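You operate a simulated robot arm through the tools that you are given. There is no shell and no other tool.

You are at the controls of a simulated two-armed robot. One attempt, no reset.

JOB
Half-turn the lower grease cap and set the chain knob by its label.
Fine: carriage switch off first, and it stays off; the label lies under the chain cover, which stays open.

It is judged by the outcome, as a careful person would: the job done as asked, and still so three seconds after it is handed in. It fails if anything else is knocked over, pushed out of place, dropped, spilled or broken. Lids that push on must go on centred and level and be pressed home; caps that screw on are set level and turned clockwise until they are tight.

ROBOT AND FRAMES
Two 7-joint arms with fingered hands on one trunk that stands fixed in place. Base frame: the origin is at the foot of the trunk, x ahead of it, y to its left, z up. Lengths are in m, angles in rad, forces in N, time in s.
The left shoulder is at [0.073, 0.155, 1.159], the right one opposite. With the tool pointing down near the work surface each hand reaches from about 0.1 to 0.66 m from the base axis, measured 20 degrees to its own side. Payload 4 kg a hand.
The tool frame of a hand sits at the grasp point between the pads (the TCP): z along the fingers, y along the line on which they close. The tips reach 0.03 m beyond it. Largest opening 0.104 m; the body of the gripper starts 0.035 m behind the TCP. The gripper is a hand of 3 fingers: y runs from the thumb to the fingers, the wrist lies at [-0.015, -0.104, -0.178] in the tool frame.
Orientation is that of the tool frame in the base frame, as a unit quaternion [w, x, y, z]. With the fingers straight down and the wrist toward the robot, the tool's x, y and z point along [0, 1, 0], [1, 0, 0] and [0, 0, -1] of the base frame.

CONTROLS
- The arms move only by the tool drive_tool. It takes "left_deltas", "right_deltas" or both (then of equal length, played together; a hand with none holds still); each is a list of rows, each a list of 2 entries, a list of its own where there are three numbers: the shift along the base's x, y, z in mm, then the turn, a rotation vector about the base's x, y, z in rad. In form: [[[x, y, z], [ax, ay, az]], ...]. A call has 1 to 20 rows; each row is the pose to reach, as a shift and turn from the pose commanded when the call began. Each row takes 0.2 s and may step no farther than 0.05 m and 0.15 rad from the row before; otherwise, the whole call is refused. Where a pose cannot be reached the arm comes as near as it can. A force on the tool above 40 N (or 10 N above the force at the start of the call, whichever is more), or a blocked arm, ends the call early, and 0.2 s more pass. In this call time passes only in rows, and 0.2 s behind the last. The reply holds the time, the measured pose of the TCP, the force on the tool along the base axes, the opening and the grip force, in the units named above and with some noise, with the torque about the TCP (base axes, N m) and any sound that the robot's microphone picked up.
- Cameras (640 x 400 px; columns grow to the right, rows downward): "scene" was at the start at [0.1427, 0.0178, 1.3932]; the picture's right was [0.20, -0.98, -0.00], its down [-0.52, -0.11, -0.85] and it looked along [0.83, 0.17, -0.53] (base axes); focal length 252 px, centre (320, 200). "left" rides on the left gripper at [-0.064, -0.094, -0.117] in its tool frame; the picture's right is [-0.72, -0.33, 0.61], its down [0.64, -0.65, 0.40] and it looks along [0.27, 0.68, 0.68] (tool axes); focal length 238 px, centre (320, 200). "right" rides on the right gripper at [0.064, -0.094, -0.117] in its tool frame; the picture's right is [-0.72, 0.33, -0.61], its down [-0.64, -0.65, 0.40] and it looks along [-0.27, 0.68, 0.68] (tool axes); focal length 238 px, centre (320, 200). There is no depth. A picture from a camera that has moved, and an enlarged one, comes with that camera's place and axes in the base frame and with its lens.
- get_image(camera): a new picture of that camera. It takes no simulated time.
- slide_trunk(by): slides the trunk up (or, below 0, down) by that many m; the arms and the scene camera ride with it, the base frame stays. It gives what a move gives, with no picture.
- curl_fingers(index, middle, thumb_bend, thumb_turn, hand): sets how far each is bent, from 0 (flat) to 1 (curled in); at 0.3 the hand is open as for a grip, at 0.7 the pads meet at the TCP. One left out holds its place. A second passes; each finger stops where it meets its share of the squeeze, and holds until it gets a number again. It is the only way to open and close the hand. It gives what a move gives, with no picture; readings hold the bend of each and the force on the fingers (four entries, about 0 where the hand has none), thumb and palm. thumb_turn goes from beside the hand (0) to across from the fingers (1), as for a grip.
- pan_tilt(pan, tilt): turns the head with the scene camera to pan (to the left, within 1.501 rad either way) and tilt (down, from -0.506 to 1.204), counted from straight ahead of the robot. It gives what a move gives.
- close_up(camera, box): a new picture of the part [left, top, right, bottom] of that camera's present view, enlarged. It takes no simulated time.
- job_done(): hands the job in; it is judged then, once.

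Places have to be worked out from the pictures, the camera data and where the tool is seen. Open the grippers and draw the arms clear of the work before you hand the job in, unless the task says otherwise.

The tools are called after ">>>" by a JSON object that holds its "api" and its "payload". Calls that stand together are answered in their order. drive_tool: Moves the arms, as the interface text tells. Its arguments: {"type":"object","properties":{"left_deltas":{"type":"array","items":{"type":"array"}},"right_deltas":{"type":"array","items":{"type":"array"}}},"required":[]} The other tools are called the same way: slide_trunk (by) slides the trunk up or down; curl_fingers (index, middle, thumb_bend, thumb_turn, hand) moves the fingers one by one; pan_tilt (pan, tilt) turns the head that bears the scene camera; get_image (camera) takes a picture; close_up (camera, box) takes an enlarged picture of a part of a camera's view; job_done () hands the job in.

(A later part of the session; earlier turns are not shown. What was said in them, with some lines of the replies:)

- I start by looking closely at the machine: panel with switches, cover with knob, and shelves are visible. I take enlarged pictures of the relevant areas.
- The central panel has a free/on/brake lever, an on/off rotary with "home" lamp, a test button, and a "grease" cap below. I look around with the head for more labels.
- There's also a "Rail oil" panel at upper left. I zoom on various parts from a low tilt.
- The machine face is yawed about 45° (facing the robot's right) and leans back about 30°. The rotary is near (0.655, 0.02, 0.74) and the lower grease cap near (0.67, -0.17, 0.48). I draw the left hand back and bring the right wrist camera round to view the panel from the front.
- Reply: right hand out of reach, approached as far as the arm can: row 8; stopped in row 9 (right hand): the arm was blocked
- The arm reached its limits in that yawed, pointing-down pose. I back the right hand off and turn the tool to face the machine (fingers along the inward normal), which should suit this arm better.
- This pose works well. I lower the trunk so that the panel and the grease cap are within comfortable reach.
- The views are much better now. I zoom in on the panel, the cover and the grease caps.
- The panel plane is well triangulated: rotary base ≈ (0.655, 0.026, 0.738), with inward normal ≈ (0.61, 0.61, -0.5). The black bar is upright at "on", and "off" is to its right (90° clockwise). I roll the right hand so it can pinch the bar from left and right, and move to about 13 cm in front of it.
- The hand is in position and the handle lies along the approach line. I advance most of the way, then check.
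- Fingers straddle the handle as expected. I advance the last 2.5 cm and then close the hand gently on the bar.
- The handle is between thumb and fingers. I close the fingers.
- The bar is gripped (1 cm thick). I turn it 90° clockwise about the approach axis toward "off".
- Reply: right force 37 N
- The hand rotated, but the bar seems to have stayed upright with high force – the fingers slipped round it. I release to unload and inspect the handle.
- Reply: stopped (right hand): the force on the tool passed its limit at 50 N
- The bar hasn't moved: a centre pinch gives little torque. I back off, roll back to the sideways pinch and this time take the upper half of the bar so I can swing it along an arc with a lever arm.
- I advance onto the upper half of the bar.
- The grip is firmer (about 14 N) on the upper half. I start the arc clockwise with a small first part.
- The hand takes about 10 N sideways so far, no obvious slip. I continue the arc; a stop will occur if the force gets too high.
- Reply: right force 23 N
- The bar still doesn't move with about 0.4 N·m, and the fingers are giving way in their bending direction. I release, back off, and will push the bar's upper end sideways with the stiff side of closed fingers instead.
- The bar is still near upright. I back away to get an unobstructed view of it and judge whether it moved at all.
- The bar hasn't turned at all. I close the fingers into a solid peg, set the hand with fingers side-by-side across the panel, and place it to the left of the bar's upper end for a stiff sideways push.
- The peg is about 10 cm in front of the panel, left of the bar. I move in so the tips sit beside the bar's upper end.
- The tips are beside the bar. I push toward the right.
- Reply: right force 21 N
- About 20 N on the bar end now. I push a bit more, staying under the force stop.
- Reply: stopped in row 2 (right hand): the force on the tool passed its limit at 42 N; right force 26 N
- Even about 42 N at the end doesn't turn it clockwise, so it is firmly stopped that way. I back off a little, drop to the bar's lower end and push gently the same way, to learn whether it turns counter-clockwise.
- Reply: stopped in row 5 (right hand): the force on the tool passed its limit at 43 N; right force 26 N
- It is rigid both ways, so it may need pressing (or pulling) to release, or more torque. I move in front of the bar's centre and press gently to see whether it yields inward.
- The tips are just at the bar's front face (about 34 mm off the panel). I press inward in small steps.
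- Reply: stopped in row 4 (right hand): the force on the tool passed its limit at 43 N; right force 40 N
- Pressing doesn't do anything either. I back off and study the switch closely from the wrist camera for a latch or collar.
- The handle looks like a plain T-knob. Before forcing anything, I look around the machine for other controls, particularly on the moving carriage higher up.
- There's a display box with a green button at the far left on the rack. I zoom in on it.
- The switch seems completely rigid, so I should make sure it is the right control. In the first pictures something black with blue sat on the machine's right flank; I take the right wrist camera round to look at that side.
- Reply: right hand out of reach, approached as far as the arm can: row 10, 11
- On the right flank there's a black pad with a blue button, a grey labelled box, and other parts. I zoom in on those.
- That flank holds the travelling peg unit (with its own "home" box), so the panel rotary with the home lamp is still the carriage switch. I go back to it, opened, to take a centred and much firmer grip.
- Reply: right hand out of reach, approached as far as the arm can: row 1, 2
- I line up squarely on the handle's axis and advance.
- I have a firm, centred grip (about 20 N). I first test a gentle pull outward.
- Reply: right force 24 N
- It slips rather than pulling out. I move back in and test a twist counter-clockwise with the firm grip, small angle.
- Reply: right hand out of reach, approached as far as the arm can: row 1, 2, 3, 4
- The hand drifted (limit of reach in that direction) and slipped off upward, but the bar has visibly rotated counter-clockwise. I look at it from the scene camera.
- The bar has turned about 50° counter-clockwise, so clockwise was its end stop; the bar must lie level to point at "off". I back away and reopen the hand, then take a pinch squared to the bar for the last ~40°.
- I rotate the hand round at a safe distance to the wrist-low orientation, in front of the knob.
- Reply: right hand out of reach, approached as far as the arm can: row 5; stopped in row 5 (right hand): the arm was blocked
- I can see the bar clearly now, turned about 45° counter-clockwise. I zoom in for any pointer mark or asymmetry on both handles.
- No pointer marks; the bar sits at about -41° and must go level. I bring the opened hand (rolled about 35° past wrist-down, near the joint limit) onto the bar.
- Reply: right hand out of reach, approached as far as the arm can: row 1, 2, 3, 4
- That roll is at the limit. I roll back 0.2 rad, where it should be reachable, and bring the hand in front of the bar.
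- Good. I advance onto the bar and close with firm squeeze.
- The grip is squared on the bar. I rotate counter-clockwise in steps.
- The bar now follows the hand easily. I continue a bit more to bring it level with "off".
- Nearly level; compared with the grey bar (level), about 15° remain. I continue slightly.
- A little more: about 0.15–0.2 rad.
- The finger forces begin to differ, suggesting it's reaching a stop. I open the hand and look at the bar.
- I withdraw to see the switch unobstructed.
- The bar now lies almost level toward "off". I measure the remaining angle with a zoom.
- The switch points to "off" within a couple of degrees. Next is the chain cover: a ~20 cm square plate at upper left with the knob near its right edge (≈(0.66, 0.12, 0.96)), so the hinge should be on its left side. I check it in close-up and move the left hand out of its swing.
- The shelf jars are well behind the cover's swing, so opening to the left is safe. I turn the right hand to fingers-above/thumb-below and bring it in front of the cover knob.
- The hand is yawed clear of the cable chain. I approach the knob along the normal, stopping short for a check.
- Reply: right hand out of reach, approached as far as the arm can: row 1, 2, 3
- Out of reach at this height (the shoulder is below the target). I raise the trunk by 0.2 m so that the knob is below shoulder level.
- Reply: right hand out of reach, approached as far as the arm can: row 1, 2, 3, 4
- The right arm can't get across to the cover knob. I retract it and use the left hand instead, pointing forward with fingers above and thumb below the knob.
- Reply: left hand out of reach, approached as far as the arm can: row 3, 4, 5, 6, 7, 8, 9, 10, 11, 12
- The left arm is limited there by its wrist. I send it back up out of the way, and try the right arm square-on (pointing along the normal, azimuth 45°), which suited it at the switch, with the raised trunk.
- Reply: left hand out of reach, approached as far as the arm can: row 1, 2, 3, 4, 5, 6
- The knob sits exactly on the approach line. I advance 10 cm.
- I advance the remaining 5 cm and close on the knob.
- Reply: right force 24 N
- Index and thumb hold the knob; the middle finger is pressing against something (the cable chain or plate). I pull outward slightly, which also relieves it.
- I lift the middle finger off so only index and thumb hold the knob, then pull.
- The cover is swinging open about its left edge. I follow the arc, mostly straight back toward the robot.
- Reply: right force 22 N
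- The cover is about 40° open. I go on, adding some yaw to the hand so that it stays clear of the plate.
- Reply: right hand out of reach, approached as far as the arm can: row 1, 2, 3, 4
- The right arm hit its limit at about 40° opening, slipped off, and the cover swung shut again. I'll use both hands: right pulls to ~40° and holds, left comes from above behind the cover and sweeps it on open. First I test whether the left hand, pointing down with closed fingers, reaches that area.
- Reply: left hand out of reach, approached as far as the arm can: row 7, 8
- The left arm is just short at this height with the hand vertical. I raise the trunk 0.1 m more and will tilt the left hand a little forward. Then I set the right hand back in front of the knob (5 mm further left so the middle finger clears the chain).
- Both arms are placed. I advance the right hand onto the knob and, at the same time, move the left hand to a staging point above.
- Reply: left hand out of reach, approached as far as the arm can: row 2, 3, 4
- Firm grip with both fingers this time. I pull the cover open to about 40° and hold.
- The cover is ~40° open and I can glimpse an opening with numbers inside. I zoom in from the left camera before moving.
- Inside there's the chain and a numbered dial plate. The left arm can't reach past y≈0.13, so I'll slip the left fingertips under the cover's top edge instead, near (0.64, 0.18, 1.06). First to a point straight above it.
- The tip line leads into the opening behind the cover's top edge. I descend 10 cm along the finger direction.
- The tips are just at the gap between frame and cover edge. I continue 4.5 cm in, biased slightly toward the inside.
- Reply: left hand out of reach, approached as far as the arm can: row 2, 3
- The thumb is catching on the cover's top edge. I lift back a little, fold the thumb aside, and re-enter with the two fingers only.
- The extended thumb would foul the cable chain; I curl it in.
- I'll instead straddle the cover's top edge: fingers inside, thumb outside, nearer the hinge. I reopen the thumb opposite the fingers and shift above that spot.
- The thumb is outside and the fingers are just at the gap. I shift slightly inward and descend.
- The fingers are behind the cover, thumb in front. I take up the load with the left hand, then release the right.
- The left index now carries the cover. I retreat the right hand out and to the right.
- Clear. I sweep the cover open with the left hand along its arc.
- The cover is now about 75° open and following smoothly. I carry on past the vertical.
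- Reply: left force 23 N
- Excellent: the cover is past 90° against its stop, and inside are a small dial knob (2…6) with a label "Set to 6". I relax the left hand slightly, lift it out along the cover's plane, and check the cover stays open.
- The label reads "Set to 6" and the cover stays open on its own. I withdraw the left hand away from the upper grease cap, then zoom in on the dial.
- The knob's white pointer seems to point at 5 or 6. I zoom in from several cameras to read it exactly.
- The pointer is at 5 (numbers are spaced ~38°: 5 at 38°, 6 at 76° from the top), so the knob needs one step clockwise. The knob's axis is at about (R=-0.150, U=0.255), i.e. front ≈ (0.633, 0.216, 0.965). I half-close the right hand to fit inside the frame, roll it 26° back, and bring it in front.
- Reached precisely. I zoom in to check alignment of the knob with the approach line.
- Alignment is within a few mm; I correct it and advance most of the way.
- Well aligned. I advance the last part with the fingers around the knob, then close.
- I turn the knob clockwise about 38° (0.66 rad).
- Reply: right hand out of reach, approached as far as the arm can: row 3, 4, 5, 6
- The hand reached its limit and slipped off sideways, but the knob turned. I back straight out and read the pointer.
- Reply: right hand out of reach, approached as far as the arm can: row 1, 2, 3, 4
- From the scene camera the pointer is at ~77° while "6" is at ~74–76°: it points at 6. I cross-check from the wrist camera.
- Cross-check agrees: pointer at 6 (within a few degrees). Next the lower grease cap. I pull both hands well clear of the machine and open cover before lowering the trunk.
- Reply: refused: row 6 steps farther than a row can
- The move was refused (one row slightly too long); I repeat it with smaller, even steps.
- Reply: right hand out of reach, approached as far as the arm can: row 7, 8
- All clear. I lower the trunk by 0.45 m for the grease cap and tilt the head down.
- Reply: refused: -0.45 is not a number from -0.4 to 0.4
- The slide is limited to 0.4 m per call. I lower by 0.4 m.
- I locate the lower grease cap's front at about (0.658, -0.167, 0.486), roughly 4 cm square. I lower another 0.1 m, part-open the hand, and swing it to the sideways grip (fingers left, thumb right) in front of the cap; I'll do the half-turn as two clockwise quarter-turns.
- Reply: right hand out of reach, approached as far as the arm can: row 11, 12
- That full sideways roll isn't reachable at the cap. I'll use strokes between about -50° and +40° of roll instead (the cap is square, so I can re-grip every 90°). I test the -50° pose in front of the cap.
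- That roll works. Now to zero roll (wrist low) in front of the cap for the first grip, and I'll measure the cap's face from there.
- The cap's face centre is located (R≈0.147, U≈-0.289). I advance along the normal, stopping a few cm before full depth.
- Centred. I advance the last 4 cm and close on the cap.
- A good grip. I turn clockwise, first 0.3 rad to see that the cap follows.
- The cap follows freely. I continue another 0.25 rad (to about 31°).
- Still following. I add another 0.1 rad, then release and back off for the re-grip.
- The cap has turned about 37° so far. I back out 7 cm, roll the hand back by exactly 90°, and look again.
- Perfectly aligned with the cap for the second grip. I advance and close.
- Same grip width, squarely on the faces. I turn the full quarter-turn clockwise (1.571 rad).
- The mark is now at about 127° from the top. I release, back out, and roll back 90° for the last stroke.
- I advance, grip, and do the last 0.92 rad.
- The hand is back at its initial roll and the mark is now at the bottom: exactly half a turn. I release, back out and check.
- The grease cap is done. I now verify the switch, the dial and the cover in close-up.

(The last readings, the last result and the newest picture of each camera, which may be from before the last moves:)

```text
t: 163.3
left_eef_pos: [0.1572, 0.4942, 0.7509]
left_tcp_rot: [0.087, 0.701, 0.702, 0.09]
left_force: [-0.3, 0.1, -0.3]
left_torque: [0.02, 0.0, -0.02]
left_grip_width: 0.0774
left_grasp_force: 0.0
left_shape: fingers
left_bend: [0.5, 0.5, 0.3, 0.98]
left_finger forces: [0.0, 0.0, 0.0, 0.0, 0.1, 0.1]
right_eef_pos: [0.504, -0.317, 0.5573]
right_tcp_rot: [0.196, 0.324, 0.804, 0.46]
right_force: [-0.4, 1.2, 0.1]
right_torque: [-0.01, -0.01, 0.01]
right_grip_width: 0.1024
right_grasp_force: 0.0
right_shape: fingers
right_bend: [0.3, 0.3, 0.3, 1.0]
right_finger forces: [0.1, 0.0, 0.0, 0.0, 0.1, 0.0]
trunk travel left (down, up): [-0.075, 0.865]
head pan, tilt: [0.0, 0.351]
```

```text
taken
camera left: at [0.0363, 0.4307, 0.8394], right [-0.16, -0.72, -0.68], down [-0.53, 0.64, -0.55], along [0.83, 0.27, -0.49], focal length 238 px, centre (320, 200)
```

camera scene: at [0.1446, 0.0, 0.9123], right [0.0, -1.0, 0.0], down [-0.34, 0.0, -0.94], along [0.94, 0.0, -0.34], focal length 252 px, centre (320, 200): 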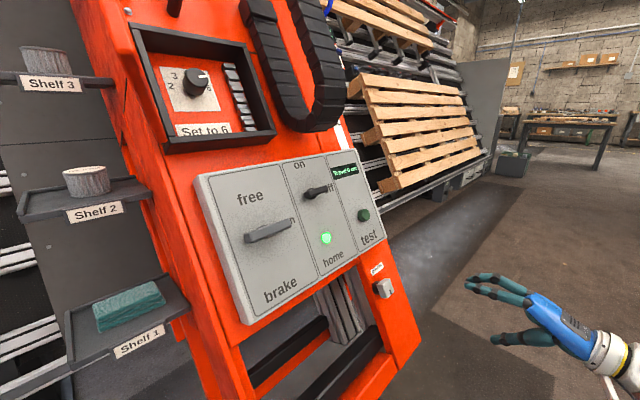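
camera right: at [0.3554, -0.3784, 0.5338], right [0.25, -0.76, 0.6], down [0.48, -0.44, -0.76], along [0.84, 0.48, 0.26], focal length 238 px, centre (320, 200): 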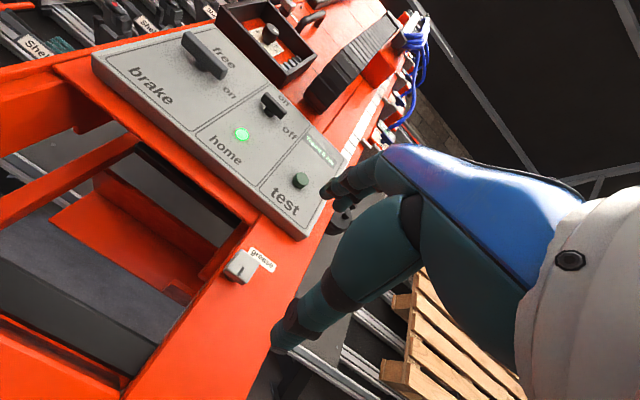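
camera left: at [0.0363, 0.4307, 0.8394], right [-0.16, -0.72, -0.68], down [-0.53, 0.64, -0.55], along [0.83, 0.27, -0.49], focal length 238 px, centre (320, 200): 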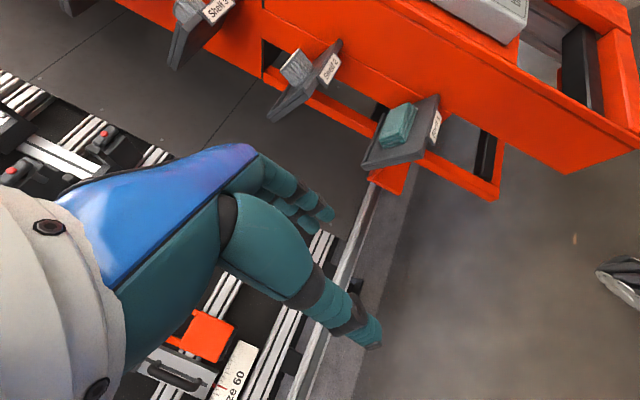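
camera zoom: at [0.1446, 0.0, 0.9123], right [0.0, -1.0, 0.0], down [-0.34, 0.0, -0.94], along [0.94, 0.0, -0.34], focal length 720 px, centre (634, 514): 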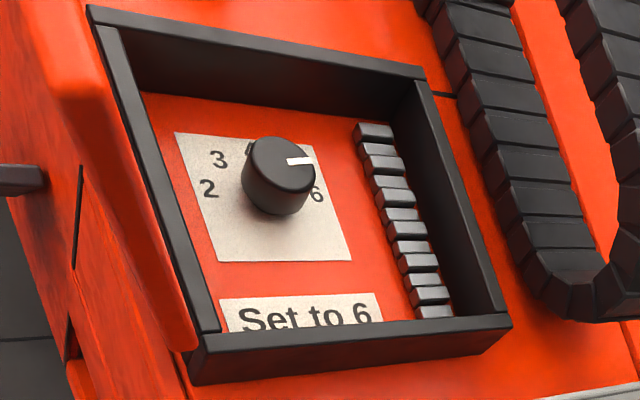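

Everything reads right: the switch bar lies level at "off", the dial points to 6, the cover stands open, and the cap mark is half-turned. I open the left hand and draw the right arm further back before handing in.

>>> {"api": "curl_fingers", "payload": {"hand": "left", "index": 0.3, "middle": 0.3, "thumb_bend": 0.3}}

>>> {"api": "drive_tool", "payload": {"right_deltas": [[[-25, -10, 5], [0, 0, 0]], [[-50, -20, 10], [0, 0, 0]], [[-75, -30, 15], [0, 0, 0]], [[-100, -40, 20], [0, 0, 0]], [[-125, -50, 25], [0, 0, 0]]]}}

>>> {"api": "pan_tilt", "payload": {"pan": 0.25, "tilt": 0.1}}

>>> {"api": "get_image", "payload": {"camera": "scene"}}

```text
t: 164.3
left_eef_pos: [0.1569, 0.4942, 0.7526]
left_tcp_rot: [0.086, 0.701, 0.702, 0.09]
left_force: [0.3, -0.1, 0.4]
left_torque: [-0.03, -0.02, 0.02]
left_grip_width: 0.1029
left_grasp_force: 0.1
left_shape: fingers
left_bend: [0.3, 0.3, 0.3, 0.98]
left_finger forces: [0.1, 0.0, 0.0, 0.0, 0.0, 0.0]
right_eef_pos: [0.5043, -0.3174, 0.5567]
right_tcp_rot: [0.195, 0.323, 0.804, 0.46]
right_force: [-0.3, 0.4, 0.7]
right_torque: [-0.01, -0.02, 0.0]
right_grip_width: 0.1022
right_grasp_force: 0.2
right_shape: fingers
right_bend: [0.3, 0.3, 0.3, 1.0]
right_finger forces: [0.0, 0.0, 0.0, 0.1, 0.0, 0.0]
trunk travel left (down, up): [-0.075, 0.865]
head pan, tilt: [0.0, 0.351]
```

```text
t: 165.5
left_eef_pos: [0.1574, 0.4938, 0.7511]
left_tcp_rot: [0.088, 0.701, 0.702, 0.09]
left_force: [-0.4, 1.5, 0.1]
left_torque: [0.02, 0.01, 0.02]
left_grip_width: 0.103
left_grasp_force: 0.1
left_shape: fingers
left_bend: [0.3, 0.3, 0.3, 0.98]
left_finger forces: [0.1, 0.1, 0.0, 0.0, 0.0, 0.0]
right_eef_pos: [0.3782, -0.3664, 0.5834]
right_tcp_rot: [0.196, 0.325, 0.803, 0.46]
right_force: [0.2, 0.4, 0.6]
right_torque: [0.01, 0.01, 0.0]
right_grip_width: 0.1022
right_grasp_force: 0.1
right_shape: fingers
right_bend: [0.3, 0.3, 0.3, 1.0]
right_finger forces: [0.0, 0.0, 0.0, 0.0, 0.0, 0.0]
trunk travel left (down, up): [-0.075, 0.865]
head pan, tilt: [0.0, 0.351]
```

```text
t: 166.3
left_eef_pos: [0.1582, 0.4941, 0.7512]
left_tcp_rot: [0.086, 0.701, 0.702, 0.089]
left_force: [0.1, 0.6, 1.0]
left_torque: [-0.01, -0.03, -0.01]
left_grip_width: 0.1026
left_grasp_force: 0.2
left_shape: fingers
left_bend: [0.3, 0.3, 0.3, 0.98]
left_finger forces: [0.0, 0.0, 0.0, 0.0, 0.0, 0.1]
right_eef_pos: [0.3784, -0.3668, 0.5835]
right_tcp_rot: [0.196, 0.324, 0.803, 0.459]
right_force: [0.5, 0.5, -1.4]
right_torque: [0.01, 0.01, 0.02]
right_grip_width: 0.1022
right_grasp_force: 0.1
right_shape: fingers
right_bend: [0.3, 0.3, 0.3, 1.0]
right_finger forces: [0.0, 0.0, 0.1, 0.0, 0.1, 0.1]
trunk travel left (down, up): [-0.075, 0.865]
head pan, tilt: [0.25, 0.099]
```

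```text
taken
camera scene: at [0.1407, 0.0222, 0.9356], right [0.25, -0.97, 0.0], down [-0.1, -0.02, -0.99], along [0.96, 0.24, -0.1], focal length 252 px, centre (320, 200)
```

scene: 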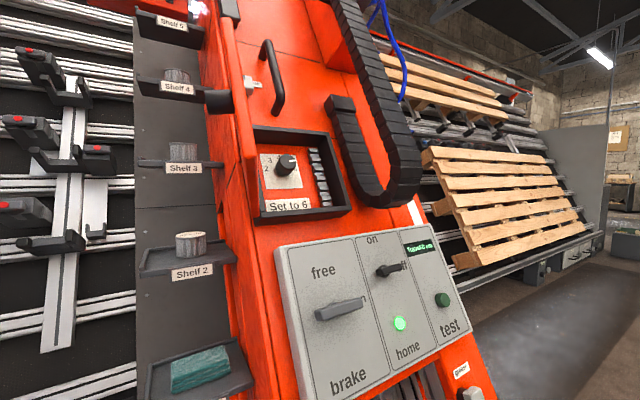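

The cover is open, the jars stand in place, and both arms are clear. One last look at the upper grease cap and dial to be sure nothing was disturbed.

>>> {"api": "close_up", "payload": {"camera": "scene", "box": [210, 40, 370, 220]}}

>>> {"api": "close_up", "payload": {"camera": "scene", "box": [250, 150, 320, 200]}}

```text
2.22 times, centred on (290, 130) of scene
camera zoom: at [0.1407, 0.0222, 0.9356], right [0.25, -0.97, 0.0], down [-0.1, -0.02, -0.99], along [0.96, 0.24, -0.1], focal length 560 px, centre (387, 356)
```

zoom: 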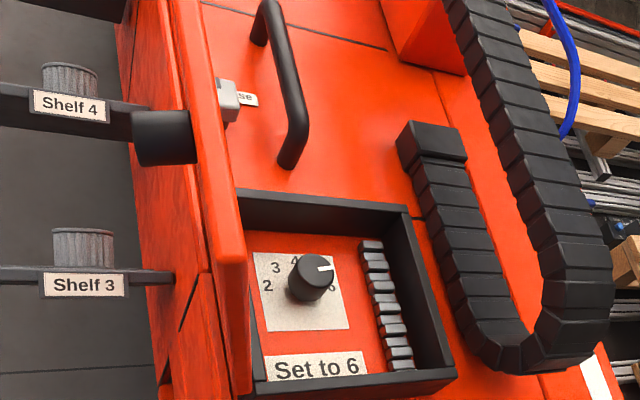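

```text
8.00 times, centred on (285, 175) of scene
camera zoom: at [0.1407, 0.0222, 0.9356], right [0.25, -0.97, 0.0], down [-0.1, -0.02, -0.99], along [0.96, 0.24, -0.1], focal length 2016 px, centre (600, 400)
```

zoom: 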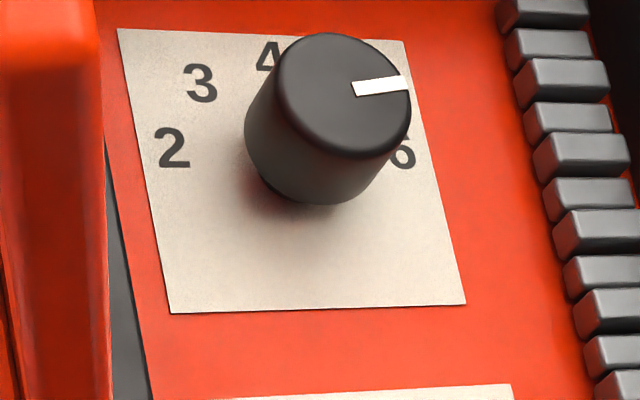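

All checks out: switch at "off", dial at 6, cover open, lower grease cap half-turned, upper cap untouched, arms clear. I hand the job in.

>>> {"api": "job_done", "payload": {}}

```text
The job is handed in.
```

I've handed the job in. In the last pictures everything looked as you asked, and both arms were open and clear of the machine.

- **Carriage switch:** It is off and was switched off before anything else. Its handle lies level toward "off". The panel doesn't name its switches; I took the on/off one with the "home" lamp to be the carriage switch. It would not turn clockwise at all, so I turned it counter-clockwise. Before I worked that out, I pushed and twisted it hard while it was against its stop, several times at the 40 N force limit. I saw no damage.
- **Chain cover:** It is open and stays open by itself. It slipped from my grip once and swung shut before I got it fully open.
- **Chain knob:** The label under the cover reads "Set to 6", and I turned the knob from 5 to 6. The pointer may be a few degrees past the 6 mark.
- **Lower grease cap:** I turned it clockwise half a turn, in three grips. The mark that was at the top is now at the bottom.

The shelf jars were standing in place at the end. The upper grease cap was partly hidden behind the open cover in the last picture. I never touched it.
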